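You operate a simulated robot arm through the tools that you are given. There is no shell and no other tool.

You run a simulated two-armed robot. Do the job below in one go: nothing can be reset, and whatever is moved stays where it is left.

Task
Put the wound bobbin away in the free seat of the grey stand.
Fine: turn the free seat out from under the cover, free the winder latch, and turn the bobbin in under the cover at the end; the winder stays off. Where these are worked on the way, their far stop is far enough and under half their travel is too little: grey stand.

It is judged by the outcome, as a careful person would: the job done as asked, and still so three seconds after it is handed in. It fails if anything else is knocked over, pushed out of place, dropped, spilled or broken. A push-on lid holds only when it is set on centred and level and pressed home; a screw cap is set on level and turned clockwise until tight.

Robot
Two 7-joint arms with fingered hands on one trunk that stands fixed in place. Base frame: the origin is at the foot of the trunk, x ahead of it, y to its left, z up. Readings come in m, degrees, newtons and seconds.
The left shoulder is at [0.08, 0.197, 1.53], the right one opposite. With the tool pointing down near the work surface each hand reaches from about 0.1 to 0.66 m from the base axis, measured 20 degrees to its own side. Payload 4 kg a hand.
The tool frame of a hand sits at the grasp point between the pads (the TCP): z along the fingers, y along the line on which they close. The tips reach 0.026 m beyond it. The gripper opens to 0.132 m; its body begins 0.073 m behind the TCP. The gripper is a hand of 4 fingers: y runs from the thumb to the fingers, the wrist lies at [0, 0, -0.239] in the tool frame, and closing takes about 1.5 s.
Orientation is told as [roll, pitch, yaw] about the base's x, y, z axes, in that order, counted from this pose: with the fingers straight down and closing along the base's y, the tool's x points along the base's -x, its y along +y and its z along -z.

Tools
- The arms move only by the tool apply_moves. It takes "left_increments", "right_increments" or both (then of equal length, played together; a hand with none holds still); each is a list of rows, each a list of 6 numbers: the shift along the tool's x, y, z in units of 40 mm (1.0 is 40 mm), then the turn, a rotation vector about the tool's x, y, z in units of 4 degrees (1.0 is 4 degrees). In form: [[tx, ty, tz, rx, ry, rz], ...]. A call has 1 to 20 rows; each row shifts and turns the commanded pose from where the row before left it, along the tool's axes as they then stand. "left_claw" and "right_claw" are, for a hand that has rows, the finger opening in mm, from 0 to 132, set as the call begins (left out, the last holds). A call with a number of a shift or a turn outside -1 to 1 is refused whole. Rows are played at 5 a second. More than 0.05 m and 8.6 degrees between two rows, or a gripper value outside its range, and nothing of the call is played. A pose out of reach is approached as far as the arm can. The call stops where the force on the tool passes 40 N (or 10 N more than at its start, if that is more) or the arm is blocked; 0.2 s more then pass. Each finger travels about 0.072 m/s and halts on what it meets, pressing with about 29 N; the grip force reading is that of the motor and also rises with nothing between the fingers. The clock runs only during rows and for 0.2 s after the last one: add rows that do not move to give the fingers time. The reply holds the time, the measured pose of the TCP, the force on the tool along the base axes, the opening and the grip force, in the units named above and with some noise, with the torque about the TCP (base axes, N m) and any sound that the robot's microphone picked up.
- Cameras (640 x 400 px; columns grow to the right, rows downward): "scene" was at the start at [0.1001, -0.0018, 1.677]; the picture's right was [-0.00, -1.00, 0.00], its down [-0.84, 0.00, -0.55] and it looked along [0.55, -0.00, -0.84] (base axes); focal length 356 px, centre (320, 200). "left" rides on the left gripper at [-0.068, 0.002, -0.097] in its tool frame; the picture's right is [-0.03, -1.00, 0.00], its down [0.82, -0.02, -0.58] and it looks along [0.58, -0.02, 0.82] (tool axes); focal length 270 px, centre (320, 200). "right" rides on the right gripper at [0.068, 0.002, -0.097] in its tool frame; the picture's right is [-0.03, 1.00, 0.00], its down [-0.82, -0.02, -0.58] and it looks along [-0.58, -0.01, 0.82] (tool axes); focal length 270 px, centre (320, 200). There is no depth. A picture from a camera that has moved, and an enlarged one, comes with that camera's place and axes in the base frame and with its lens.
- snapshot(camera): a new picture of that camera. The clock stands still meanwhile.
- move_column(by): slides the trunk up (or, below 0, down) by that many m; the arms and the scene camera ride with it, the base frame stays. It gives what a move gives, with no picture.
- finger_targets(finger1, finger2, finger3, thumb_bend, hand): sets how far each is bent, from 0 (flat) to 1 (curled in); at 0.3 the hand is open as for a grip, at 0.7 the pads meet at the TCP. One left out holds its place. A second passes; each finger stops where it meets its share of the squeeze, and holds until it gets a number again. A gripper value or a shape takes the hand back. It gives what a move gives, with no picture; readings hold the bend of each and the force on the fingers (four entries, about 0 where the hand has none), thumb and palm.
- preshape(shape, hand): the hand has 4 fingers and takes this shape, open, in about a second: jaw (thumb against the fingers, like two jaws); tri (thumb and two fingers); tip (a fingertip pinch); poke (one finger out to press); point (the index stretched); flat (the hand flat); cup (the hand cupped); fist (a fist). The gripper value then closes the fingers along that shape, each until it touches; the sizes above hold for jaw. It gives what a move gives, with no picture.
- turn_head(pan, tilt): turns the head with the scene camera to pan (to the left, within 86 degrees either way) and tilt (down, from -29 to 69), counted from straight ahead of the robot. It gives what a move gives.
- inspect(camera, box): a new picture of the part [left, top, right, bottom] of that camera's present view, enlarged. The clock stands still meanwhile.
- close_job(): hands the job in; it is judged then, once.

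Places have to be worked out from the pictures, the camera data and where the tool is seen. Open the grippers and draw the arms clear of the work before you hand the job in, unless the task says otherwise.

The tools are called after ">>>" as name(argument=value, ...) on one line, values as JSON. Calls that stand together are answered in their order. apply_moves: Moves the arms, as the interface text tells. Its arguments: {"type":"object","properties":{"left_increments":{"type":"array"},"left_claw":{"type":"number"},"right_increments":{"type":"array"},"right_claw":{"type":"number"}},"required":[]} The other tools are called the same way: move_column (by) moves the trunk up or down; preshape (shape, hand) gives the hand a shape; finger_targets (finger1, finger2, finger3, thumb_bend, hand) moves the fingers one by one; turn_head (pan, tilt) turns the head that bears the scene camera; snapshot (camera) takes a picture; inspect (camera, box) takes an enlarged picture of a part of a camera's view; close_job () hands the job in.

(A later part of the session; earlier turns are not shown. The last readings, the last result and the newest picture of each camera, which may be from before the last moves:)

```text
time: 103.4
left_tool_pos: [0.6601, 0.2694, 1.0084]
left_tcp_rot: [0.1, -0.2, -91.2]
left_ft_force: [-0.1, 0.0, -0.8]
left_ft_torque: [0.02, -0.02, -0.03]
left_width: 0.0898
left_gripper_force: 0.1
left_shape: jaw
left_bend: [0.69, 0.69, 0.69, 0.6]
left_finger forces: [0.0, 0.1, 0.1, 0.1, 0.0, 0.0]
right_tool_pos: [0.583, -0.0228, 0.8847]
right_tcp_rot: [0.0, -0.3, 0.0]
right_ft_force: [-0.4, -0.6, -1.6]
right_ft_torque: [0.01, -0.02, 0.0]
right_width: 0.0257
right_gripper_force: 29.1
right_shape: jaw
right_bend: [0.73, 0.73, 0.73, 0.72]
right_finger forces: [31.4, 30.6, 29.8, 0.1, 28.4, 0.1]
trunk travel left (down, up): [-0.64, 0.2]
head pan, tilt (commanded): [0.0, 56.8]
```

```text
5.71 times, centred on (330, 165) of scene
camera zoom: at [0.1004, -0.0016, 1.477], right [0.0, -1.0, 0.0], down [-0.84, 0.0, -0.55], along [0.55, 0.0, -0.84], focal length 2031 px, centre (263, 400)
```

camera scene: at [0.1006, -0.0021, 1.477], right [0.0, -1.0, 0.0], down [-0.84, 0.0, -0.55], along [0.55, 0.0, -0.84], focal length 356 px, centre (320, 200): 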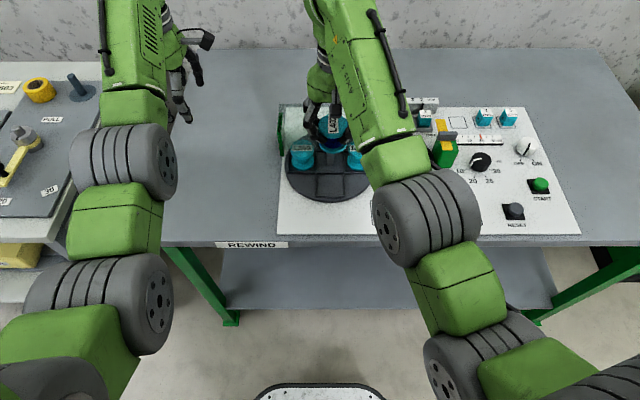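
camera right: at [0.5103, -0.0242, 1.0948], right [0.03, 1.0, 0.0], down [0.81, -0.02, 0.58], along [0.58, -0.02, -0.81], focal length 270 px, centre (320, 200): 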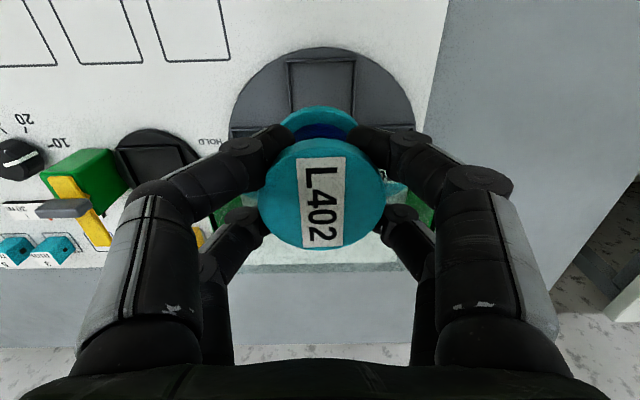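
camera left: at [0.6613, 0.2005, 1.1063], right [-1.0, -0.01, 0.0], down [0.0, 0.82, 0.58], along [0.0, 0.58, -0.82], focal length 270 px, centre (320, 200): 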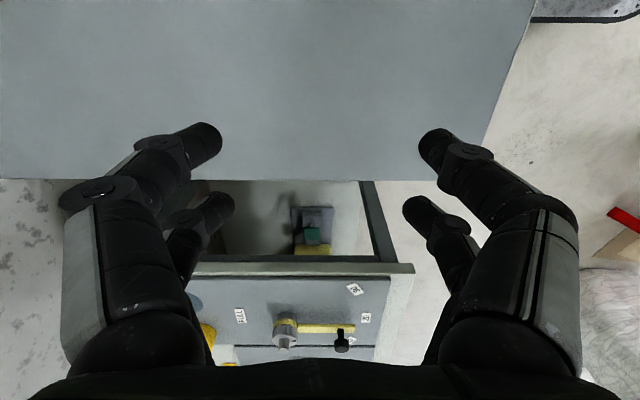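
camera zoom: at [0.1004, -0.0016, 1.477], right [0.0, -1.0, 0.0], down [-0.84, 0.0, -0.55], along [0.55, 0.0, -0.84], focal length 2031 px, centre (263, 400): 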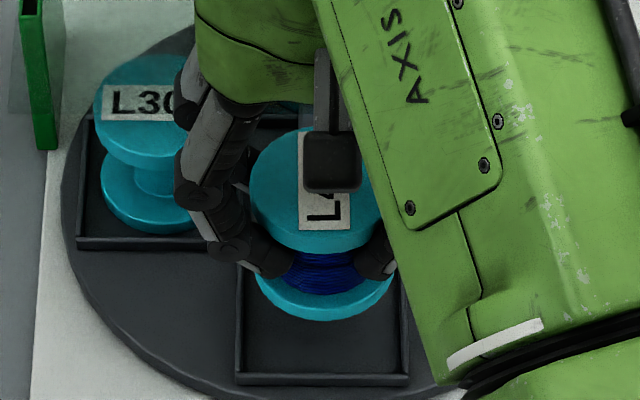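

The bobbin and pocket are centred to about 1 mm in both views. I lower 20 mm and look again before touching down.

>>> apply_moves(right_increments=[[0, 0, 0.25, 0, 0, 0], [0, 0, 0.25, 0, 0, 0], [0, 0, 0, 0, 0, 0]])

>>> inspect(camera="right", box=[220, 30, 420, 170])

>>> inspect(camera="scene", box=[290, 130, 370, 200])

```text
time: 104.2
left_tool_pos: [0.6602, 0.2698, 1.0109]
left_tcp_rot: [0.0, 0.0, -91.1]
left_ft_force: [-0.7, 0.5, -0.6]
left_ft_torque: [-0.01, 0.01, 0.03]
left_width: 0.0895
left_gripper_force: 0.0
left_shape: jaw
left_bend: [0.69, 0.69, 0.69, 0.6]
left_finger forces: [0.1, 0.0, 0.0, 0.0, 0.0, 0.0]
right_tool_pos: [0.5848, -0.0241, 0.8649]
right_tcp_rot: [0.0, -0.4, 0.0]
right_ft_force: [1.0, -0.6, -2.1]
right_ft_torque: [0.01, 0.01, -0.03]
right_width: 0.0258
right_gripper_force: 28.8
right_shape: jaw
right_bend: [0.73, 0.73, 0.73, 0.72]
right_finger forces: [31.5, 30.7, 29.8, 0.0, 28.6, 0.0]
trunk travel left (down, up): [-0.64, 0.2]
head pan, tilt (commanded): [0.0, 56.8]
```

```text
2.86 times, centred on (320, 100) of right
camera zoom: at [0.5159, -0.0222, 0.9604], right [0.03, 1.0, 0.0], down [0.81, -0.02, 0.58], along [0.58, -0.02, -0.81], focal length 772 px, centre (320, 486)
```

zoom: 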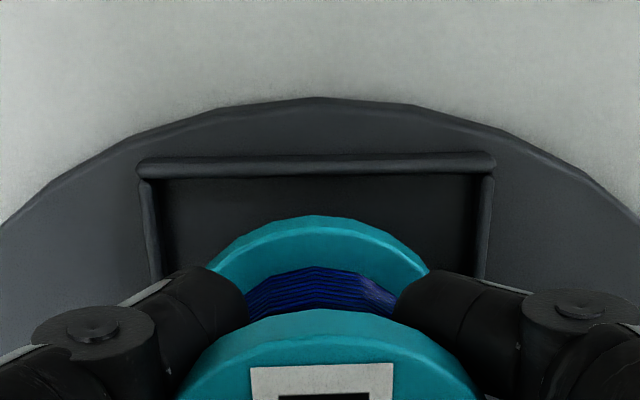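

```text
5.71 times, centred on (330, 165) of scene
camera zoom: at [0.1003, -0.0017, 1.477], right [0.0, -1.0, 0.0], down [-0.84, 0.0, -0.55], along [0.55, 0.0, -0.84], focal length 2031 px, centre (263, 400)
```

zoom: 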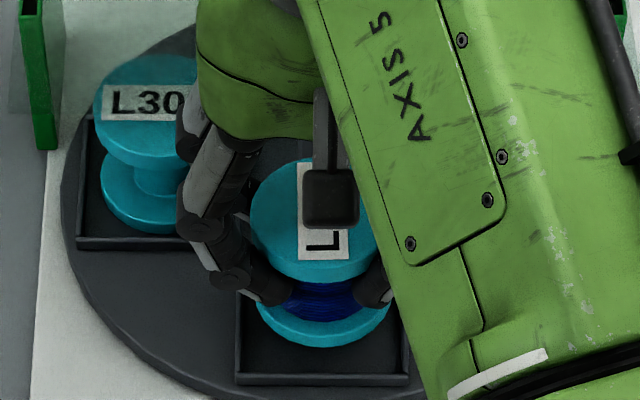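

Alignment is still good, with about 10–18 mm to go. I lower another 8 mm and then in small steps with force watching.

>>> apply_moves(right_increments=[[0, 0, 0.1, 0, 0, 0], [0, 0, 0.1, 0, 0, 0], [0, 0, 0, 0, 0, 0]])

>>> inspect(camera="right", box=[220, 60, 420, 200])

>>> inspect(camera="scene", box=[290, 130, 370, 200])

```text
time: 105.0
left_tool_pos: [0.6605, 0.2694, 1.0091]
left_tcp_rot: [0.1, 0.0, -91.2]
left_ft_force: [-0.6, 0.1, -0.1]
left_ft_torque: [0.01, 0.05, -0.02]
left_width: 0.0897
left_gripper_force: 0.0
left_shape: jaw
left_bend: [0.69, 0.69, 0.69, 0.6]
left_finger forces: [0.0, 0.0, 0.0, 0.0, 0.0, 0.1]
right_tool_pos: [0.5864, -0.0248, 0.8569]
right_tcp_rot: [0.0, -0.4, 0.0]
right_ft_force: [-0.6, -0.4, -2.1]
right_ft_torque: [-0.02, 0.02, -0.02]
right_width: 0.0256
right_gripper_force: 29.2
right_shape: jaw
right_bend: [0.73, 0.73, 0.73, 0.72]
right_finger forces: [31.6, 30.8, 29.8, 0.0, 28.5, 0.0]
trunk travel left (down, up): [-0.64, 0.2]
head pan, tilt (commanded): [0.0, 56.8]
```

```text
2.86 times, centred on (320, 130) of right
camera zoom: at [0.5163, -0.0226, 0.953], right [0.03, 1.0, 0.0], down [0.81, -0.02, 0.58], along [0.58, -0.02, -0.81], focal length 772 px, centre (320, 400)
```

zoom: 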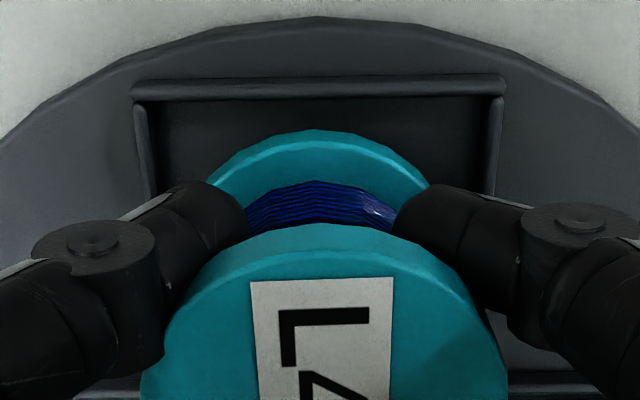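

```text
5.71 times, centred on (330, 165) of scene
camera zoom: at [0.1005, -0.0017, 1.477], right [0.0, -1.0, 0.0], down [-0.84, 0.0, -0.55], along [0.55, 0.0, -0.84], focal length 2031 px, centre (263, 400)
```

zoom: 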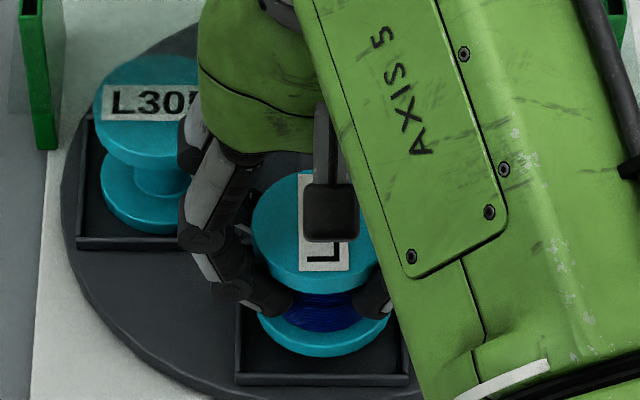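

From both views the front gap is ~4 mm and the back gap ~2 mm, so I shift 1 mm toward the robot and lower in 1.5 mm steps watching the force.

>>> apply_moves(right_increments=[[0.025, 0, 0, 0, 0, 0], [0, 0, 0.04, 0, 0, 0], [0, 0, 0.04, 0, 0, 0], [0, 0, 0.04, 0, 0, 0], [0, 0, 0, 0, 0, 0]])

>>> inspect(camera="right", box=[220, 60, 420, 200])

>>> inspect(camera="scene", box=[310, 150, 360, 200])

```text
time: 106.2
left_tool_pos: [0.6606, 0.2707, 1.0089]
left_tcp_rot: [0.0, 0.0, -91.3]
left_ft_force: [0.9, 0.5, -0.4]
left_ft_torque: [0.04, -0.01, -0.01]
left_width: 0.0896
left_gripper_force: 0.0
left_shape: jaw
left_bend: [0.69, 0.69, 0.69, 0.6]
left_finger forces: [0.0, 0.0, 0.1, 0.0, 0.0, 0.0]
right_tool_pos: [0.5848, -0.0245, 0.8518]
right_tcp_rot: [0.0, -0.3, -0.1]
right_ft_force: [0.3, 0.3, -2.0]
right_ft_torque: [-0.02, 0.02, 0.0]
right_width: 0.0258
right_gripper_force: 29.1
right_shape: jaw
right_bend: [0.73, 0.73, 0.73, 0.72]
right_finger forces: [31.5, 30.8, 30.0, 0.0, 28.5, 0.0]
trunk travel left (down, up): [-0.64, 0.2]
head pan, tilt (commanded): [0.0, 56.8]
```

```text
2.86 times, centred on (320, 130) of right
camera zoom: at [0.5152, -0.0221, 0.9479], right [0.03, 1.0, 0.0], down [0.81, -0.02, 0.58], along [0.58, -0.02, -0.81], focal length 772 px, centre (320, 400)
```

zoom: 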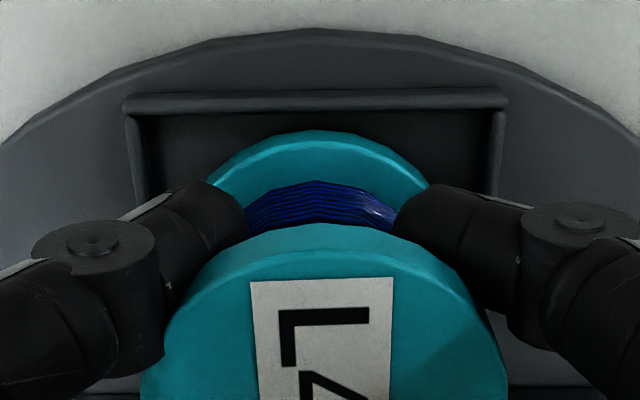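

```text
8.00 times, centred on (335, 175) of scene
camera zoom: at [0.1005, -0.0017, 1.477], right [0.0, -1.0, 0.0], down [-0.84, 0.0, -0.55], along [0.55, 0.0, -0.84], focal length 2844 px, centre (200, 400)
```

zoom: 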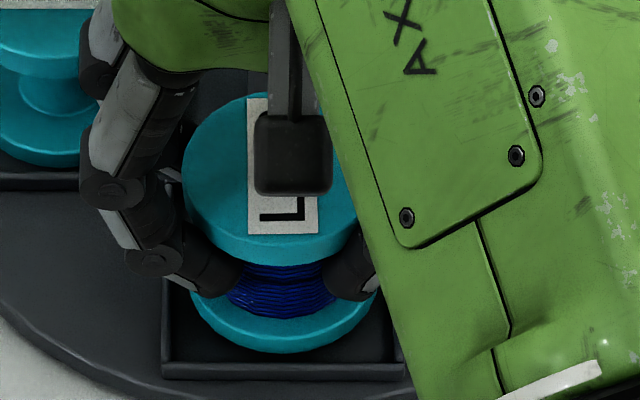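

No contact yet at 0.852 and the gaps look even. I continue down in small steps.

>>> apply_moves(right_increments=[[0, 0, 0.04, 0, 0, 0], [0, 0, 0.04, 0, 0, 0], [0, 0, 0, 0, 0, 0]])

>>> inspect(camera="right", box=[220, 60, 420, 200])

>>> inspect(camera="scene", box=[310, 150, 360, 200])

```text
time: 107.0
left_tool_pos: [0.6596, 0.2703, 1.0099]
left_tcp_rot: [0.2, 0.0, -91.2]
left_ft_force: [0.3, 0.2, -0.2]
left_ft_torque: [0.01, -0.01, 0.01]
left_width: 0.09
left_gripper_force: 0.0
left_shape: jaw
left_bend: [0.69, 0.69, 0.69, 0.6]
left_finger forces: [0.0, 0.1, 0.1, 0.1, 0.1, 0.0]
right_tool_pos: [0.5836, -0.0246, 0.8483]
right_tcp_rot: [0.1, -0.3, 0.0]
right_ft_force: [0.7, 0.0, -2.6]
right_ft_torque: [-0.01, 0.02, 0.01]
right_width: 0.0255
right_gripper_force: 29.0
right_shape: jaw
right_bend: [0.73, 0.73, 0.73, 0.72]
right_finger forces: [31.6, 30.8, 29.9, 0.0, 28.6, 0.1]
trunk travel left (down, up): [-0.64, 0.2]
head pan, tilt (commanded): [0.0, 56.8]
```

```text
2.86 times, centred on (320, 130) of right
camera zoom: at [0.5149, -0.0222, 0.9441], right [0.03, 1.0, 0.0], down [0.81, -0.02, 0.58], along [0.58, -0.02, -0.81], focal length 772 px, centre (320, 400)
```

zoom: 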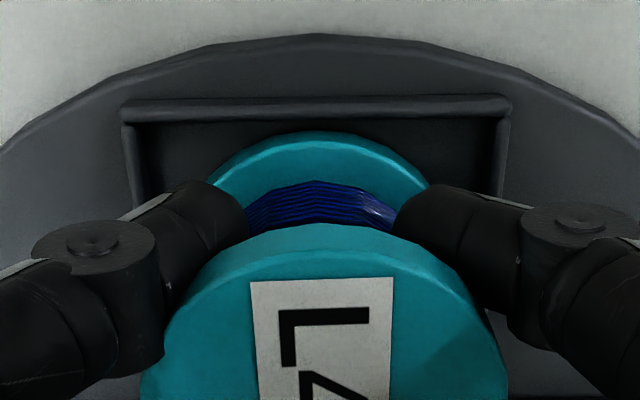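

```text
8.00 times, centred on (335, 175) of scene
camera zoom: at [0.1005, -0.0017, 1.477], right [0.0, -1.0, 0.0], down [-0.84, 0.0, -0.55], along [0.55, 0.0, -0.84], focal length 2844 px, centre (200, 400)
```

zoom: 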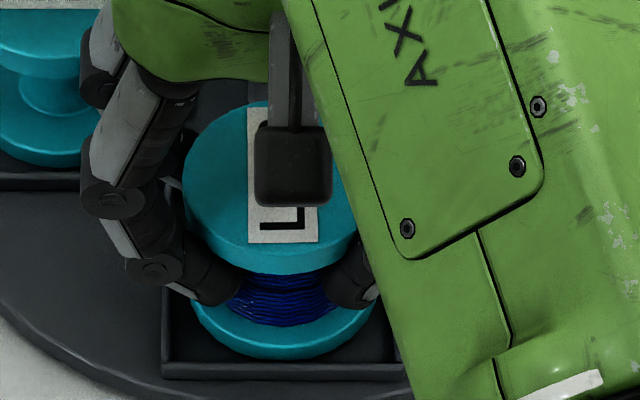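

Still hanging free. I continue another 3 mm.

>>> apply_moves(right_increments=[[0, 0, 0.04, 0, 0, 0], [0, 0, 0.04, 0, 0, 0], [0, 0, 0, 0, 0, 0]])

>>> inspect(camera="right", box=[220, 60, 420, 200])

>>> inspect(camera="scene", box=[310, 150, 360, 200])

```text
time: 107.8
left_tool_pos: [0.6602, 0.2711, 1.0105]
left_tcp_rot: [0.1, 0.1, -91.2]
left_ft_force: [-0.3, 0.6, -0.1]
left_ft_torque: [0.01, -0.01, 0.0]
left_width: 0.0898
left_gripper_force: 0.1
left_shape: jaw
left_bend: [0.69, 0.69, 0.69, 0.6]
left_finger forces: [0.0, 0.0, 0.1, 0.0, 0.0, 0.0]
right_tool_pos: [0.5851, -0.0226, 0.8455]
right_tcp_rot: [0.0, -0.5, -0.1]
right_ft_force: [-0.6, -1.0, 9.6]
right_ft_torque: [0.25, -0.15, -0.04]
right_width: 0.0258
right_gripper_force: 29.0
right_shape: jaw
right_bend: [0.73, 0.74, 0.73, 0.72]
right_finger forces: [32.3, 32.5, 31.4, 0.1, 30.9, 0.1]
trunk travel left (down, up): [-0.64, 0.2]
head pan, tilt (commanded): [0.0, 56.8]
```

```text
2.86 times, centred on (320, 130) of right
camera zoom: at [0.5144, -0.0221, 0.9422], right [0.03, 1.0, 0.0], down [0.81, -0.02, 0.59], along [0.58, -0.02, -0.81], focal length 772 px, centre (320, 400)
```

zoom: 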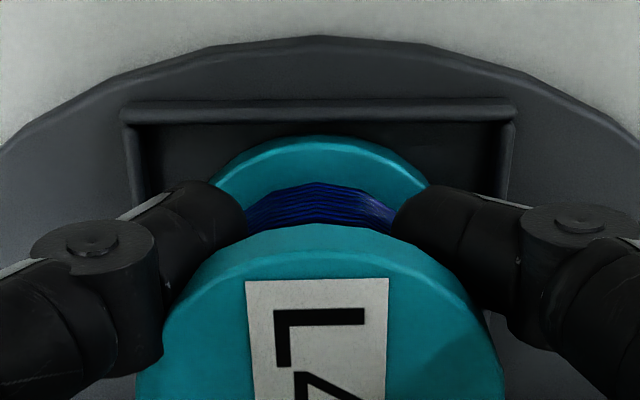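

```text
8.00 times, centred on (335, 175) of scene
camera zoom: at [0.0988, -0.0019, 1.4773], right [0.0, -1.0, 0.0], down [-0.84, 0.0, -0.55], along [0.55, 0.0, -0.84], focal length 2844 px, centre (200, 400)
```

zoom: 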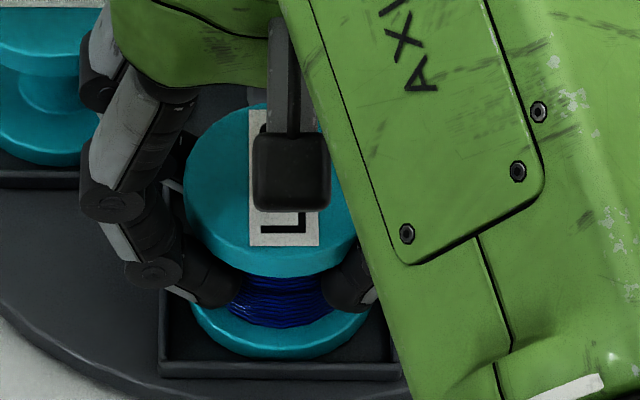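

Light contact (≈12 N) with a bit of off-centre torque. I zoom right in to judge whether the flange is on the pocket floor or on a rim.

>>> inspect(camera="scene", box=[324, 178, 360, 202])

>>> inspect(camera="right", box=[245, 75, 395, 135])

>>> inspect(camera="scene", box=[285, 140, 345, 180])

```text
16.00 times, centred on (342, 190) of scene
camera zoom: at [0.0988, -0.0019, 1.4773], right [0.0, -1.0, 0.0], down [-0.84, 0.0, -0.55], along [0.55, 0.0, -0.84], focal length 5688 px, centre (-32, 360)
```

zoom: 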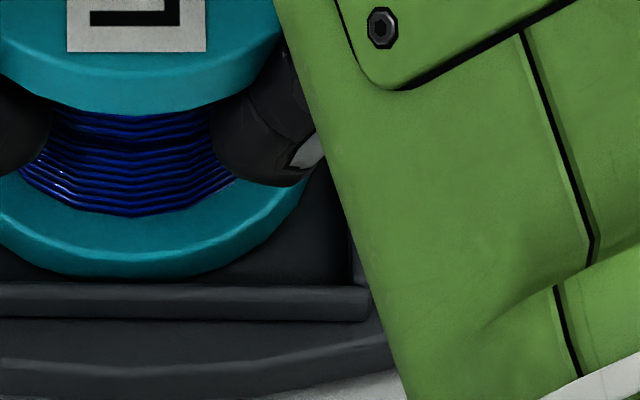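

```text
4.27 times, centred on (320, 105) of right
camera zoom: at [0.5144, -0.0221, 0.9422], right [0.03, 1.0, 0.0], down [0.81, -0.02, 0.59], along [0.58, -0.02, -0.81], focal length 1153 px, centre (320, 605)
```

zoom: 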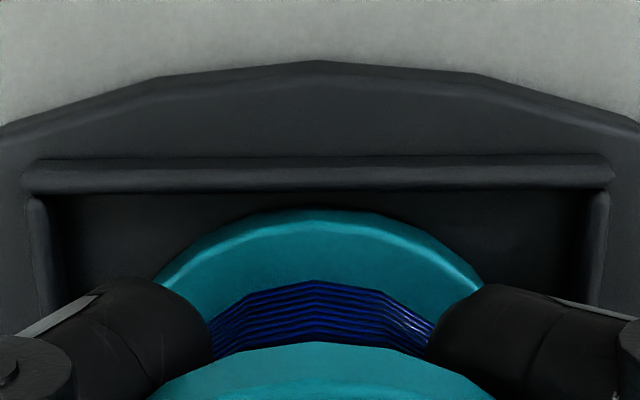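

```text
10.00 times, centred on (315, 160) of scene
camera zoom: at [0.0988, -0.0019, 1.4773], right [0.0, -1.0, 0.0], down [-0.84, 0.0, -0.55], along [0.55, 0.0, -0.84], focal length 3555 px, centre (370, 600)
```

zoom: 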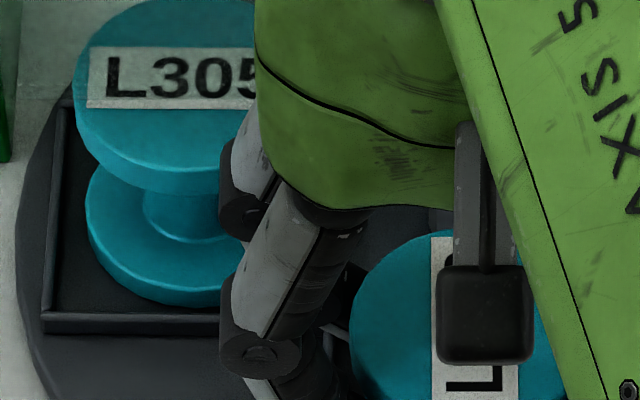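

The view (flange edge vs rim) matches L305, which stands in its own pocket, so the flange is on the pocket floor with a few mm of gap in front. I ease off 0.8 mm to unload and check the force.

>>> apply_moves(right_increments=[[0, 0, -0.02, 0, 0, 0], [0, 0, 0, 0, 0, 0]])

```text
time: 108.4
left_tool_pos: [0.6597, 0.2694, 1.0098]
left_tcp_rot: [0.1, 0.0, -91.3]
left_ft_force: [0.2, 0.8, -0.3]
left_ft_torque: [-0.01, 0.01, 0.01]
left_width: 0.0896
left_gripper_force: 0.0
left_shape: jaw
left_bend: [0.69, 0.69, 0.69, 0.6]
left_finger forces: [0.1, 0.0, 0.0, 0.0, 0.0, 0.0]
right_tool_pos: [0.5837, -0.0238, 0.8472]
right_tcp_rot: [-0.1, -0.3, 0.0]
right_ft_force: [1.4, -1.3, 7.5]
right_ft_torque: [0.23, -0.14, -0.08]
right_width: 0.0257
right_gripper_force: 28.6
right_shape: jaw
right_bend: [0.73, 0.74, 0.73, 0.72]
right_finger forces: [32.0, 32.8, 31.7, 0.0, 30.7, 0.0]
trunk travel left (down, up): [-0.64, 0.2]
head pan, tilt (commanded): [0.0, 56.8]
```

The load point works out to be at the flange edge away from any rim, i.e. the floor under a slightly tilted bobbin. I open the fingers to 80 mm to let it settle.

>>> apply_moves(right_increments=[[0, 0, 0, 0, 0, 0], [0, 0, 0, 0, 0, 0], [0, 0, 0, 0, 0, 0], [0, 0, 0, 0, 0, 0], [0, 0, 0, 0, 0, 0], [0, 0, 0, 0, 0, 0]], right_claw=80)

>>> inspect(camera="right", box=[180, 60, 460, 260])

>>> inspect(camera="scene", box=[300, 140, 370, 200])

```text
time: 109.8
left_tool_pos: [0.6604, 0.2692, 1.0088]
left_tcp_rot: [0.1, 0.0, -91.2]
left_ft_force: [1.0, -0.4, -1.0]
left_ft_torque: [0.0, -0.01, -0.02]
left_width: 0.0895
left_gripper_force: 0.0
left_shape: jaw
left_bend: [0.69, 0.69, 0.69, 0.6]
left_finger forces: [0.0, 0.0, 0.0, 0.1, 0.0, 0.0]
right_tool_pos: [0.5835, -0.0228, 0.8448]
right_tcp_rot: [0.1, -0.3, 0.1]
right_ft_force: [0.7, -0.4, 0.2]
right_ft_torque: [0.01, -0.01, 0.0]
right_width: 0.0793
right_gripper_force: 0.0
right_shape: jaw
right_bend: [0.71, 0.71, 0.71, 0.7]
right_finger forces: [0.1, 0.0, 0.1, 0.0, 0.0, 0.0]
trunk travel left (down, up): [-0.64, 0.2]
head pan, tilt (commanded): [0.0, 56.8]
```

```text
2.00 times, centred on (320, 160) of right
camera zoom: at [0.5148, -0.0221, 0.9419], right [0.03, 1.0, 0.0], down [0.81, -0.02, 0.58], along [0.58, -0.02, -0.81], focal length 541 px, centre (320, 280)
```

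zoom: 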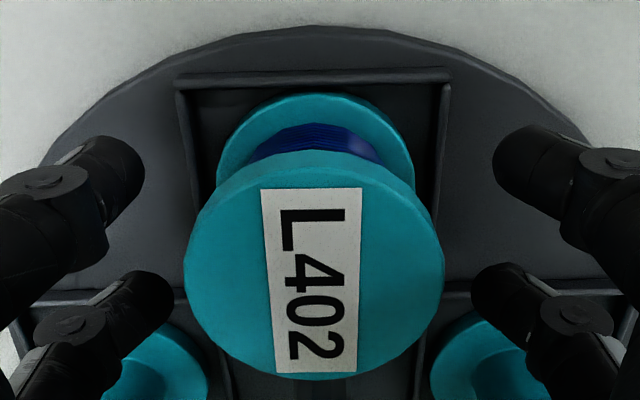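

```text
6.67 times, centred on (335, 170) of scene
camera zoom: at [0.1, -0.0017, 1.477], right [0.0, -1.0, 0.0], down [-0.84, 0.0, -0.55], along [0.55, 0.0, -0.84], focal length 2370 px, centre (220, 400)
```

zoom: 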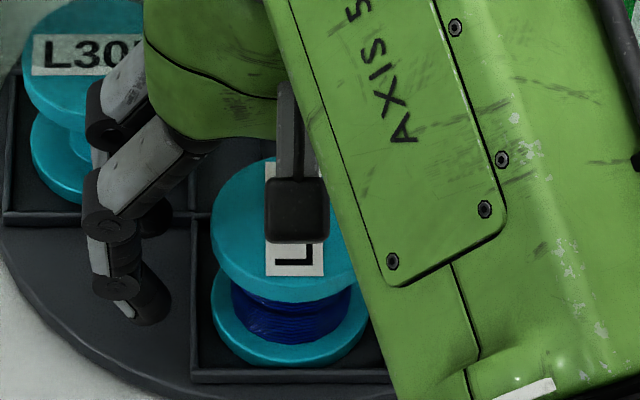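

L402 now stands in the pocket with visible margins inside the rims. I raise the right hand straight up, then look.

>>> apply_moves(right_increments=[[0, 0, -0.25, 0, 0, 0], [0, 0, -0.5, 0, 0, 0], [0, 0, -0.75, 0, 0, 0], [0, 0, -0.75, 0, 0, 0], [0, 0, -0.75, 0, 0, 0], [0, 0, -0.75, 0, 0, 0], [0, 0, 0, 0, 0, 0]])

>>> inspect(camera="right", box=[180, 20, 460, 220])

>>> inspect(camera="scene", box=[280, 120, 380, 210])

```text
time: 111.4
left_tool_pos: [0.6605, 0.2696, 1.0082]
left_tcp_rot: [0.1, 0.0, -91.2]
left_ft_force: [0.9, -0.2, -0.1]
left_ft_torque: [-0.02, 0.01, 0.02]
left_width: 0.0897
left_gripper_force: 0.1
left_shape: jaw
left_bend: [0.69, 0.69, 0.69, 0.6]
left_finger forces: [0.0, 0.0, 0.0, 0.0, 0.0, 0.0]
right_tool_pos: [0.5845, -0.0264, 0.9972]
right_tcp_rot: [0.0, -0.3, 0.1]
right_ft_force: [0.3, 0.0, -0.3]
right_ft_torque: [0.01, -0.02, -0.01]
right_width: 0.0796
right_gripper_force: 0.0
right_shape: jaw
right_bend: [0.71, 0.71, 0.71, 0.7]
right_finger forces: [0.0, 0.0, 0.1, 0.0, 0.0, 0.1]
trunk travel left (down, up): [-0.64, 0.2]
head pan, tilt (commanded): [0.0, 56.8]
```

```text
2.00 times, centred on (320, 120) of right
camera zoom: at [0.5156, -0.0236, 1.0929], right [0.03, 1.0, 0.0], down [0.81, -0.02, 0.58], along [0.58, -0.02, -0.81], focal length 541 px, centre (320, 360)
```

zoom: 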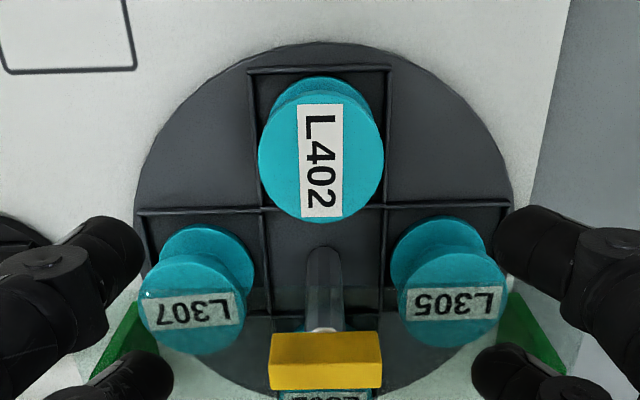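

```text
4.44 times, centred on (330, 165) of scene
camera zoom: at [0.1004, -0.0018, 1.477], right [0.0, -1.0, 0.0], down [-0.84, 0.0, -0.55], along [0.55, 0.0, -0.84], focal length 1580 px, centre (276, 356)
```

zoom: 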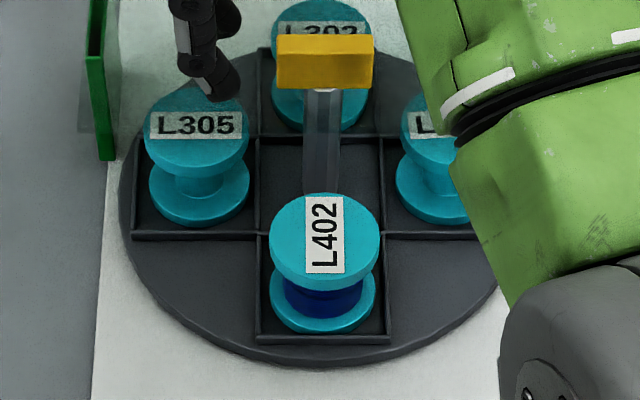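

L402 stands level in its pocket. Now I move the right arm away to its parking place at the right.

>>> apply_moves(right_increments=[[0.2, -0.8, 0, 0, 0, 0], [0.2, -1, 0, 0, 0, 0], [0.2, -1, 0, 0, 0, 0], [0.2, -1, 0, 0, 0, 0], [0.2, -1, -0.1, 0, 0, 0], [0.3, -1, -0.1, 0, 0, 0], [0.3, -1, -0.2, 0, 0, 0], [0.3, -1, -0.2, 0, 0, 0], [0.3, -1, -0.2, 0, 0, 0], [0.3, -1, -0.2, 0, 0, 0], [0, 0, 0, 0, 0, 0]])

>>> snapshot(camera="scene")

>>> inspect(camera="scene", box=[270, 90, 470, 215])

```text
time: 113.8
left_tool_pos: [0.6596, 0.2693, 1.0091]
left_tcp_rot: [0.2, -0.1, -91.3]
left_ft_force: [0.5, -0.8, 0.4]
left_ft_torque: [0.0, 0.02, 0.03]
left_width: 0.0899
left_gripper_force: 0.0
left_shape: jaw
left_bend: [0.69, 0.69, 0.69, 0.6]
left_finger forces: [0.1, 0.0, 0.0, 0.0, 0.1, 0.0]
right_tool_pos: [0.4991, -0.4186, 1.0258]
right_tcp_rot: [-0.2, -0.3, 0.0]
right_ft_force: [0.3, 0.1, -0.3]
right_ft_torque: [-0.02, -0.02, -0.01]
right_width: 0.0795
right_gripper_force: 0.1
right_shape: jaw
right_bend: [0.71, 0.71, 0.71, 0.7]
right_finger forces: [0.0, 0.0, 0.0, 0.1, 0.0, 0.1]
right hand out of reach, approached as far as the arm can: row 6, 7, 8
trunk travel left (down, up): [-0.64, 0.2]
head pan, tilt (commanded): [0.0, 56.8]
```

```text
taken
camera scene: at [0.1004, -0.0013, 1.477], right [0.0, -1.0, 0.0], down [-0.84, 0.0, -0.55], along [0.55, 0.0, -0.84], focal length 356 px, centre (320, 200)
```

scene: 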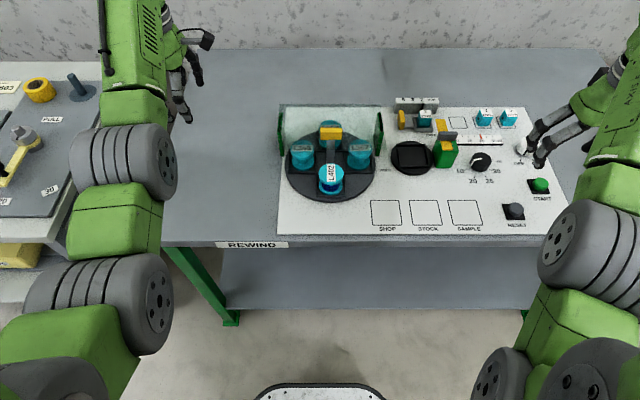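

```text
3.20 times, centred on (370, 152) of scene
camera zoom: at [0.1004, -0.0013, 1.477], right [0.0, -1.0, 0.0], down [-0.84, 0.0, -0.55], along [0.55, 0.0, -0.84], focal length 1138 px, centre (160, 352)
```

zoom: 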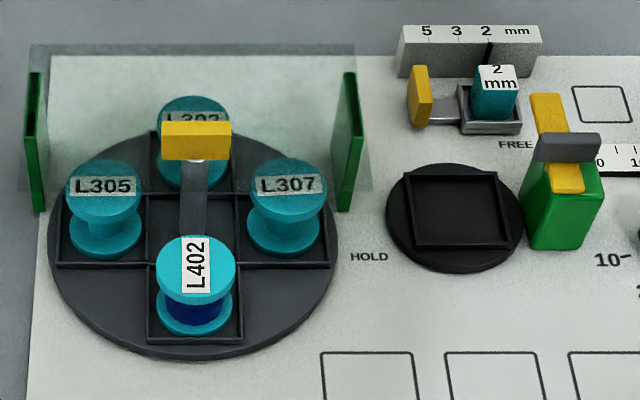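

All is in place: L402 in the front pocket, latch at FREE. I bring the left hand back above the handle at the same yaw.

>>> apply_moves(left_increments=[[-0.77, 0, 0, 0, 0, 0], [-0.9, 0, 0, 0, 0, 0], [-0.9, 0, 0, 0, 0, 0], [-0.9, 0, 0, 0, 0, 0], [-0.9, 0, 0, 0, 0, 0], [-0.9, 0, 0, 0, 0, 0], [-0.9, 0, 0, 0, 0, 0], [-0.8, 0.02, 0, 0, 0, 0], [-0.4, 0, 0, 0, 0, 0], [0, 0, 0, 0, 0, 0]], left_claw=80)

>>> inspect(camera="left", box=[160, 20, 480, 220])

>>> inspect(camera="scene", box=[270, 60, 400, 200])

```text
time: 116.0
left_tool_pos: [0.6562, -0.024, 1.0067]
left_tcp_rot: [0.1, -0.1, -91.0]
left_ft_force: [0.3, -0.2, 0.3]
left_ft_torque: [0.01, 0.01, 0.02]
left_width: 0.0805
left_gripper_force: 0.2
left_shape: jaw
left_bend: [0.71, 0.71, 0.71, 0.7]
left_finger forces: [0.0, 0.0, 0.1, 0.0, 0.1, 0.0]
right_tool_pos: [0.4975, -0.4192, 1.0261]
right_tcp_rot: [-0.1, -0.2, 0.0]
right_ft_force: [-0.1, 0.5, 0.1]
right_ft_torque: [-0.02, -0.03, 0.0]
right_width: 0.0798
right_gripper_force: 0.1
right_shape: jaw
right_bend: [0.71, 0.71, 0.71, 0.7]
right_finger forces: [0.0, 0.0, 0.1, 0.1, 0.1, 0.0]
trunk travel left (down, up): [-0.64, 0.2]
head pan, tilt (commanded): [0.0, 56.8]
```

```text
2.00 times, centred on (320, 120) of left
camera zoom: at [0.6573, -0.093, 1.1038], right [-1.0, -0.01, 0.0], down [-0.01, 0.82, 0.58], along [0.0, 0.58, -0.82], focal length 541 px, centre (320, 360)
```

zoom: 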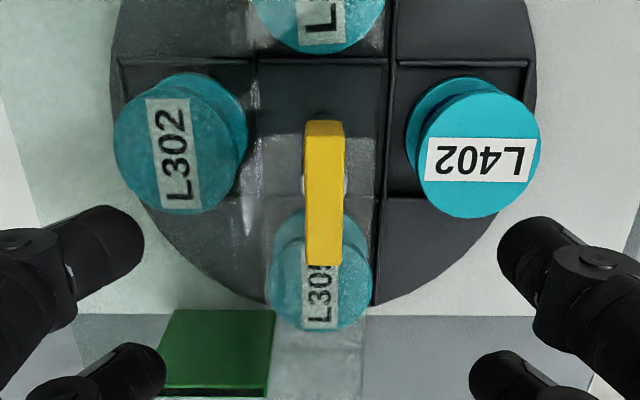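

```text
2.86 times, centred on (335, 130) of scene
camera zoom: at [0.1002, -0.0015, 1.477], right [0.0, -1.0, 0.0], down [-0.84, 0.0, -0.55], along [0.55, 0.0, -0.84], focal length 1016 px, centre (277, 400)
```

zoom: 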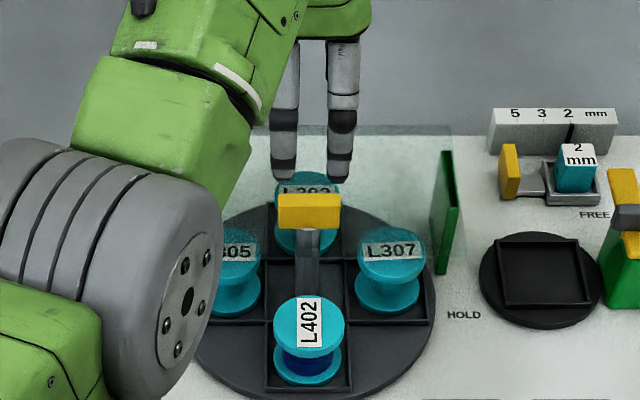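

The bar is aligned with the fingers. I descend to TCP z≈0.909 and close.

>>> apply_moves(left_increments=[[0, -0.03, 0.5, 0, 0, 0], [0, 0, 0.5, 0, 0, 0], [0, 0, 0.5, 0, 0, 0], [0, 0, 0.5, 0, 0, 0], [0, 0, 0.3, 0, 0, 0], [0, 0, 0.15, 0, 0, 0], [0, 0, 0, 0, 0, 0]])

>>> apply_moves(left_increments=[[0, 0, 0, 0, 0, 0], [0, 0, 0, 0, 0, 0], [0, 0, 0, 0, 0, 0], [0, 0, 0, 0, 0, 0], [0, 0, 0, 0, 0, 0], [0, 0, 0, 0, 0, 0], [0, 0, 0, 0, 0, 0], [0, 0, 0, 0, 0, 0]], left_claw=0)

>>> inspect(camera="left", box=[160, 60, 480, 260])

```text
time: 117.6
left_tool_pos: [0.6546, -0.0246, 0.9103]
left_tcp_rot: [0.1, 0.0, -91.1]
left_ft_force: [-0.1, -0.1, 0.8]
left_ft_torque: [0.01, 0.01, -0.02]
left_width: 0.0805
left_gripper_force: 0.0
left_shape: jaw
left_bend: [0.71, 0.71, 0.71, 0.7]
left_finger forces: [0.0, 0.1, 0.0, 0.1, 0.1, 0.0]
right_tool_pos: [0.4987, -0.4189, 1.0256]
right_tcp_rot: [-0.1, -0.3, 0.0]
right_ft_force: [0.6, 0.3, 0.3]
right_ft_torque: [0.01, 0.0, -0.01]
right_width: 0.0796
right_gripper_force: 0.1
right_shape: jaw
right_bend: [0.71, 0.71, 0.71, 0.7]
right_finger forces: [0.0, 0.0, 0.1, 0.1, 0.0, 0.0]
trunk travel left (down, up): [-0.64, 0.2]
head pan, tilt (commanded): [0.0, 56.8]
```

```text
time: 119.4
left_tool_pos: [0.6546, -0.024, 0.9112]
left_tcp_rot: [0.0, -0.1, -91.2]
left_ft_force: [-1.0, -0.2, -4.8]
left_ft_torque: [-0.04, 0.04, 0.0]
left_width: 0.008
left_gripper_force: 28.7
left_shape: jaw
left_bend: [0.72, 0.72, 0.71, 0.7]
left_finger forces: [25.6, 25.6, 25.9, 0.1, 26.5, 0.0]
right_tool_pos: [0.4991, -0.4197, 1.026]
right_tcp_rot: [0.1, -0.3, 0.1]
right_ft_force: [0.7, 0.6, -0.2]
right_ft_torque: [0.0, 0.03, 0.04]
right_width: 0.0797
right_gripper_force: 0.0
right_shape: jaw
right_bend: [0.71, 0.71, 0.71, 0.7]
right_finger forces: [0.0, 0.0, 0.0, 0.2, 0.0, 0.0]
trunk travel left (down, up): [-0.64, 0.2]
head pan, tilt (commanded): [0.0, 56.8]
```

```text
2.00 times, centred on (320, 160) of left
camera zoom: at [0.6555, -0.0938, 1.0075], right [-1.0, -0.01, 0.0], down [0.0, 0.82, 0.58], along [0.0, 0.58, -0.82], focal length 541 px, centre (320, 280)
```

zoom: 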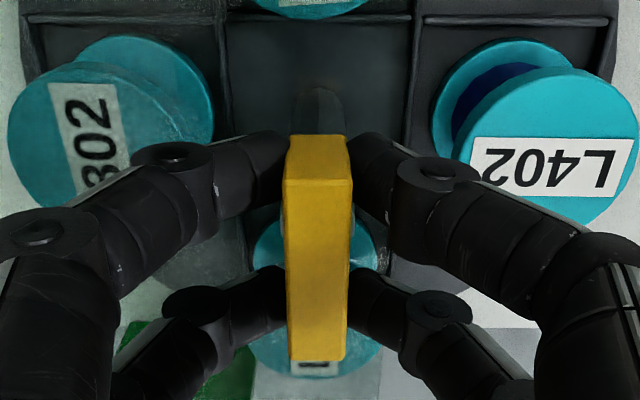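

Firm grip again. I turn the handle clockwise in gentle stages to carry L402 round under the cover.

>>> apply_moves(left_increments=[[0, 0, 0, 0, 0, 0.3], [0, 0, 0, 0, 0, 0.5], [0, 0, 0, 0, 0, 0.7], [0, 0, 0, 0, 0, 0.7], [0, 0, 0, 0, 0, 0.7], [0, 0, 0, 0, 0, 0.7], [0, 0, 0, 0, 0, 0.7], [0, 0, 0, 0, 0, 0.7], [0, 0, 0, 0, 0, 0.7], [0, 0, 0, 0, 0, 0.7], [0, 0, 0, 0, 0, 0.7], [0, 0, 0, 0, 0, 0.7], [0, 0, 0, 0, 0, 0.7], [0, 0, 0, 0, 0, 0.7], [0, 0, 0, 0, 0, 0.7], [0, 0, 0, 0, 0, 0.5], [0, 0, 0, 0, 0, 0.3]])

>>> inspect(camera="scene", box=[270, 60, 400, 200])

>>> inspect(camera="left", box=[160, 60, 480, 260])

```text
time: 123.0
left_tool_pos: [0.6544, -0.0244, 0.911]
left_tcp_rot: [0.2, -0.1, -134.0]
left_ft_force: [-2.4, 0.4, -4.6]
left_ft_torque: [0.0, 0.08, 0.04]
left_width: 0.0078
left_gripper_force: 29.3
left_shape: jaw
left_bend: [0.72, 0.71, 0.71, 0.7]
left_finger forces: [25.8, 25.9, 26.8, 0.1, 26.9, 0.0]
right_tool_pos: [0.4983, -0.4195, 1.0252]
right_tcp_rot: [0.1, -0.3, 0.0]
right_ft_force: [0.4, -0.6, 0.0]
right_ft_torque: [0.04, 0.02, 0.0]
right_width: 0.0796
right_gripper_force: 0.0
right_shape: jaw
right_bend: [0.71, 0.71, 0.71, 0.7]
right_finger forces: [0.0, 0.1, 0.1, 0.0, 0.0, 0.0]
trunk travel left (down, up): [-0.64, 0.2]
head pan, tilt (commanded): [0.0, 56.8]
```

```text
2.86 times, centred on (335, 130) of scene
camera zoom: at [0.1005, -0.0018, 1.477], right [0.0, -1.0, 0.0], down [-0.84, 0.0, -0.55], along [0.55, 0.0, -0.84], focal length 1016 px, centre (277, 400)
```

zoom: 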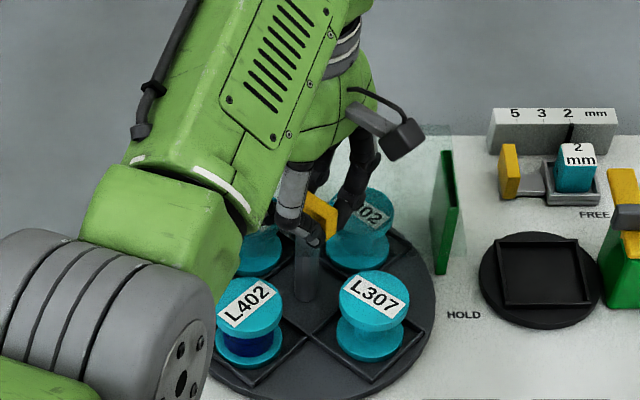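

```text
2.00 times, centred on (320, 160) of left
camera zoom: at [0.6092, -0.0754, 1.0074], right [-0.74, 0.68, 0.0], down [0.55, 0.6, 0.58], along [0.39, 0.42, -0.82], focal length 541 px, centre (320, 280)
```

zoom: 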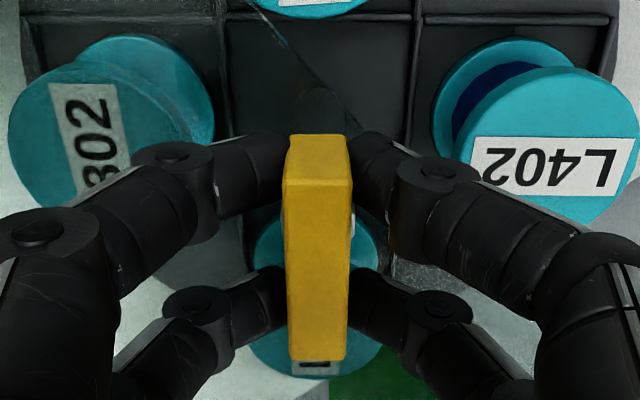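

The table follows and all bobbins stay seated. I continue clockwise.

>>> apply_moves(left_increments=[[0, 0, 0, 0, 0, 0.3], [0, 0, 0, 0, 0, 0.5], [0, 0, 0, 0, 0, 0.7], [0, 0, 0, 0, 0, 0.7], [0, 0, 0, 0, 0, 0.7], [0, 0, 0, 0, 0, 0.7], [0, 0, 0, 0, 0, 0.7], [0, 0, 0, 0, 0, 0.7], [0, 0, 0, 0, 0, 0.7], [0, 0, 0, 0, 0, 0.7], [0, 0, 0, 0, 0, 0.7], [0, 0, 0, 0, 0, 0.7], [0, 0, 0, 0, 0, 0.7], [0, 0, 0, 0, 0, 0.7], [0, 0, 0, 0, 0, 0.7], [0, 0, 0, 0, 0, 0.5], [0, 0, 0, 0, 0, 0.3]])

>>> inspect(camera="scene", box=[270, 60, 400, 200])

>>> inspect(camera="left", box=[160, 60, 480, 260])

```text
time: 126.6
left_tool_pos: [0.656, -0.0244, 0.9113]
left_tcp_rot: [0.0, 0.0, -176.7]
left_ft_force: [2.7, 2.0, -5.1]
left_ft_torque: [0.05, -0.03, -0.04]
left_width: 0.008
left_gripper_force: 28.9
left_shape: jaw
left_bend: [0.72, 0.71, 0.71, 0.7]
left_finger forces: [25.6, 26.2, 26.5, 0.0, 27.5, 0.1]
right_tool_pos: [0.5011, -0.4192, 1.025]
right_tcp_rot: [-0.1, -0.4, 0.1]
right_ft_force: [0.1, -0.3, -0.1]
right_ft_torque: [0.02, 0.02, -0.04]
right_width: 0.0796
right_gripper_force: 0.0
right_shape: jaw
right_bend: [0.71, 0.71, 0.71, 0.7]
right_finger forces: [0.0, 0.0, 0.0, 0.1, 0.1, 0.0]
trunk travel left (down, up): [-0.64, 0.2]
head pan, tilt (commanded): [0.0, 56.8]
```

```text
2.86 times, centred on (335, 130) of scene
camera zoom: at [0.1016, -0.0015, 1.4769], right [0.0, -1.0, 0.0], down [-0.84, 0.0, -0.55], along [0.55, 0.0, -0.84], focal length 1016 px, centre (277, 400)
```

zoom: 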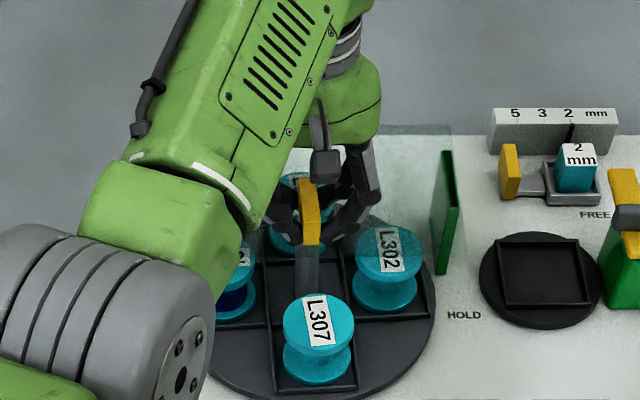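

```text
2.00 times, centred on (320, 160) of left
camera zoom: at [0.5877, -0.0306, 1.0074], right [-0.08, 1.0, 0.0], down [0.81, 0.07, 0.58], along [0.58, 0.05, -0.82], focal length 541 px, centre (320, 280)
```

zoom: 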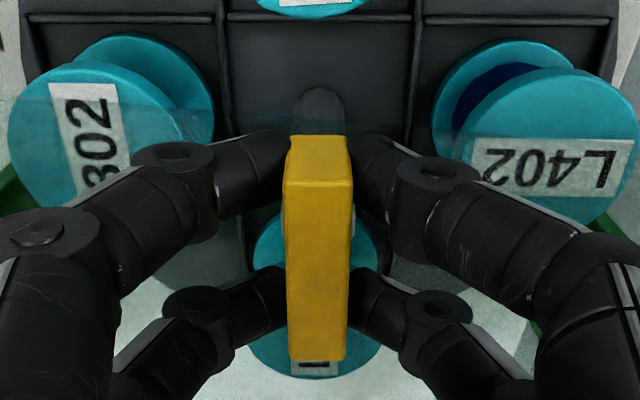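

L402 is halfway round and passing under the cover edge cleanly. I continue.

>>> apply_moves(left_increments=[[0, 0, 0, 0, 0, 0.3], [0, 0, 0, 0, 0, 0.5], [0, 0, 0, 0, 0, 0.7], [0, 0, 0, 0, 0, 0.7], [0, 0, 0, 0, 0, 0.7], [0, 0, 0, 0, 0, 0.7], [0, 0, 0, 0, 0, 0.7], [0, 0, 0, 0, 0, 0.7], [0, 0, 0, 0, 0, 0.7], [0, 0, 0, 0, 0, 0.7], [0, 0, 0, 0, 0, 0.7], [0, 0, 0, 0, 0, 0.7], [0, 0, 0, 0, 0, 0.7], [0, 0, 0, 0, 0, 0.7], [0, 0, 0, 0, 0, 0.7], [0, 0, 0, 0, 0, 0.5], [0, 0, 0, 0, 0, 0.3]])

>>> inspect(camera="scene", box=[270, 60, 400, 200])

>>> inspect(camera="left", box=[160, 60, 480, 260])

```text
time: 130.2
left_tool_pos: [0.6559, -0.025, 0.9102]
left_tcp_rot: [0.0, 0.0, 140.4]
left_ft_force: [6.9, -0.2, 0.5]
left_ft_torque: [0.05, -0.12, -0.01]
left_width: 0.0079
left_gripper_force: 29.3
left_shape: jaw
left_bend: [0.72, 0.72, 0.71, 0.7]
left_finger forces: [25.8, 25.8, 27.9, 0.1, 28.3, 0.1]
right_tool_pos: [0.4997, -0.4191, 1.0244]
right_tcp_rot: [0.0, -0.2, 0.0]
right_ft_force: [0.1, -0.2, -0.1]
right_ft_torque: [-0.02, -0.03, 0.01]
right_width: 0.0799
right_gripper_force: 0.0
right_shape: jaw
right_bend: [0.71, 0.71, 0.71, 0.7]
right_finger forces: [0.1, 0.1, 0.1, 0.1, 0.1, 0.1]
trunk travel left (down, up): [-0.64, 0.2]
head pan, tilt (commanded): [0.0, 56.8]
```

```text
2.86 times, centred on (335, 130) of scene
camera zoom: at [0.1017, -0.0019, 1.4769], right [0.0, -1.0, 0.0], down [-0.84, 0.0, -0.55], along [0.55, 0.0, -0.84], focal length 1016 px, centre (277, 400)
```

zoom: 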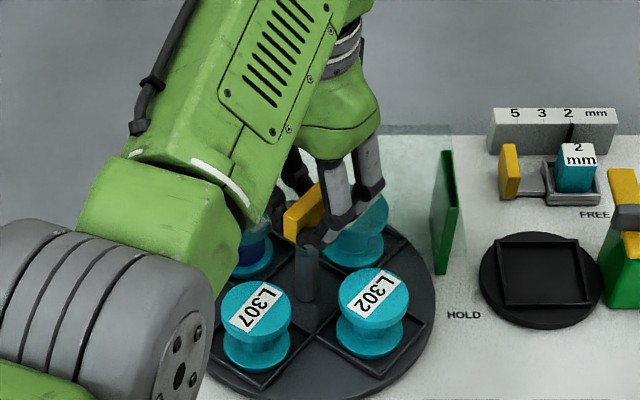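

```text
2.00 times, centred on (320, 160) of left
camera zoom: at [0.6023, 0.0169, 1.0072], right [0.62, 0.79, 0.0], down [0.64, -0.5, 0.58], along [0.45, -0.36, -0.82], focal length 541 px, centre (320, 280)
```

zoom: 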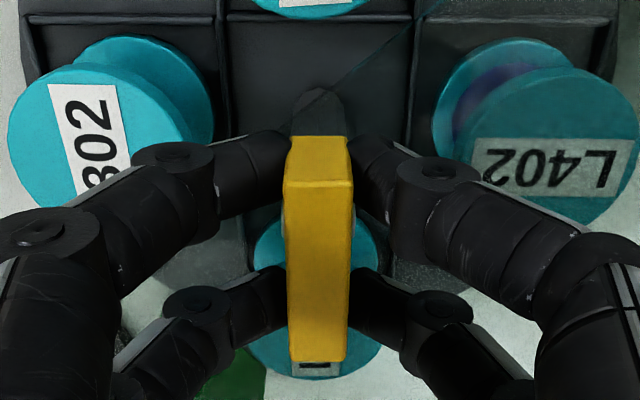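

About 51° remain to the original orientation. I complete the turn.

>>> apply_moves(left_increments=[[0, 0, 0, 0, 0, 0.3], [0, 0, 0, 0, 0, 0.5], [0, 0, 0, 0, 0, 0.7], [0, 0, 0, 0, 0, 0.7], [0, 0, 0, 0, 0, 0.7], [0, 0, 0, 0, 0, 0.7], [0, 0, 0, 0, 0, 0.7], [0, 0, 0, 0, 0, 0.7], [0, 0, 0, 0, 0, 0.7], [0, 0, 0, 0, 0, 0.7], [0, 0, 0, 0, 0, 0.7], [0, 0, 0, 0, 0, 0.7], [0, 0, 0, 0, 0, 0.7], [0, 0, 0, 0, 0, 0.7], [0, 0, 0, 0, 0, 0.7], [0, 0, 0, 0, 0, 0.7], [0, 0, 0, 0, 0, 0.7], [0, 0, 0, 0, 0, 0.7], [0, 0, 0, 0, 0, 0.5], [0, 0, 0, 0, 0, 0.3]])

>>> inspect(camera="scene", box=[270, 60, 400, 200])

>>> inspect(camera="left", box=[160, 60, 480, 260])

```text
time: 134.4
left_tool_pos: [0.6553, -0.0254, 0.9099]
left_tcp_rot: [0.0, 0.0, 89.2]
left_ft_force: [3.6, -2.1, 0.2]
left_ft_torque: [-0.03, -0.05, 0.0]
left_width: 0.0078
left_gripper_force: 28.7
left_shape: jaw
left_bend: [0.72, 0.72, 0.71, 0.7]
left_finger forces: [26.2, 26.2, 27.8, 0.0, 28.5, 0.0]
right_tool_pos: [0.4985, -0.4203, 1.025]
right_tcp_rot: [-0.1, -0.2, 0.0]
right_ft_force: [0.1, 0.1, -0.9]
right_ft_torque: [-0.02, -0.01, 0.03]
right_width: 0.0796
right_gripper_force: 0.2
right_shape: jaw
right_bend: [0.71, 0.71, 0.71, 0.7]
right_finger forces: [0.0, 0.1, 0.0, 0.1, 0.1, 0.0]
trunk travel left (down, up): [-0.64, 0.2]
head pan, tilt (commanded): [0.0, 56.8]
```

```text
2.86 times, centred on (335, 130) of scene
camera zoom: at [0.101, -0.0026, 1.4769], right [0.0, -1.0, 0.0], down [-0.84, 0.0, -0.55], along [0.55, 0.0, -0.84], focal length 1016 px, centre (277, 400)
```

zoom: 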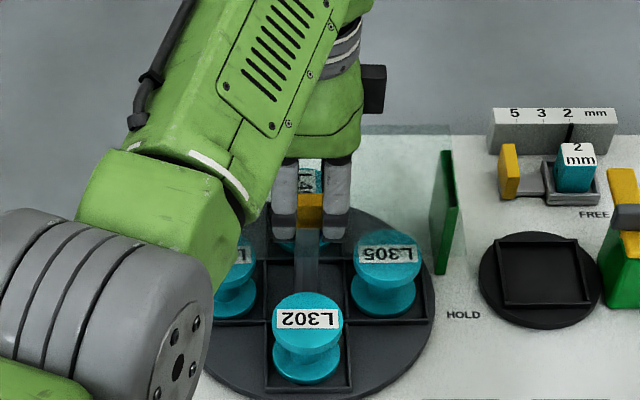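

```text
2.00 times, centred on (320, 160) of left
camera zoom: at [0.6554, 0.0426, 1.0073], right [1.0, 0.01, 0.0], down [0.01, -0.82, 0.58], along [0.01, -0.58, -0.82], focal length 541 px, centre (320, 280)
```

zoom: 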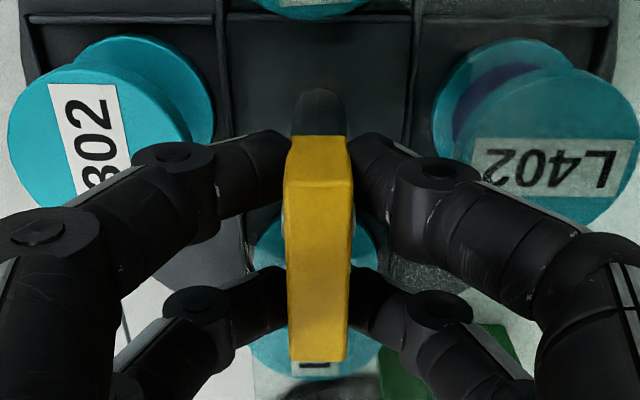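

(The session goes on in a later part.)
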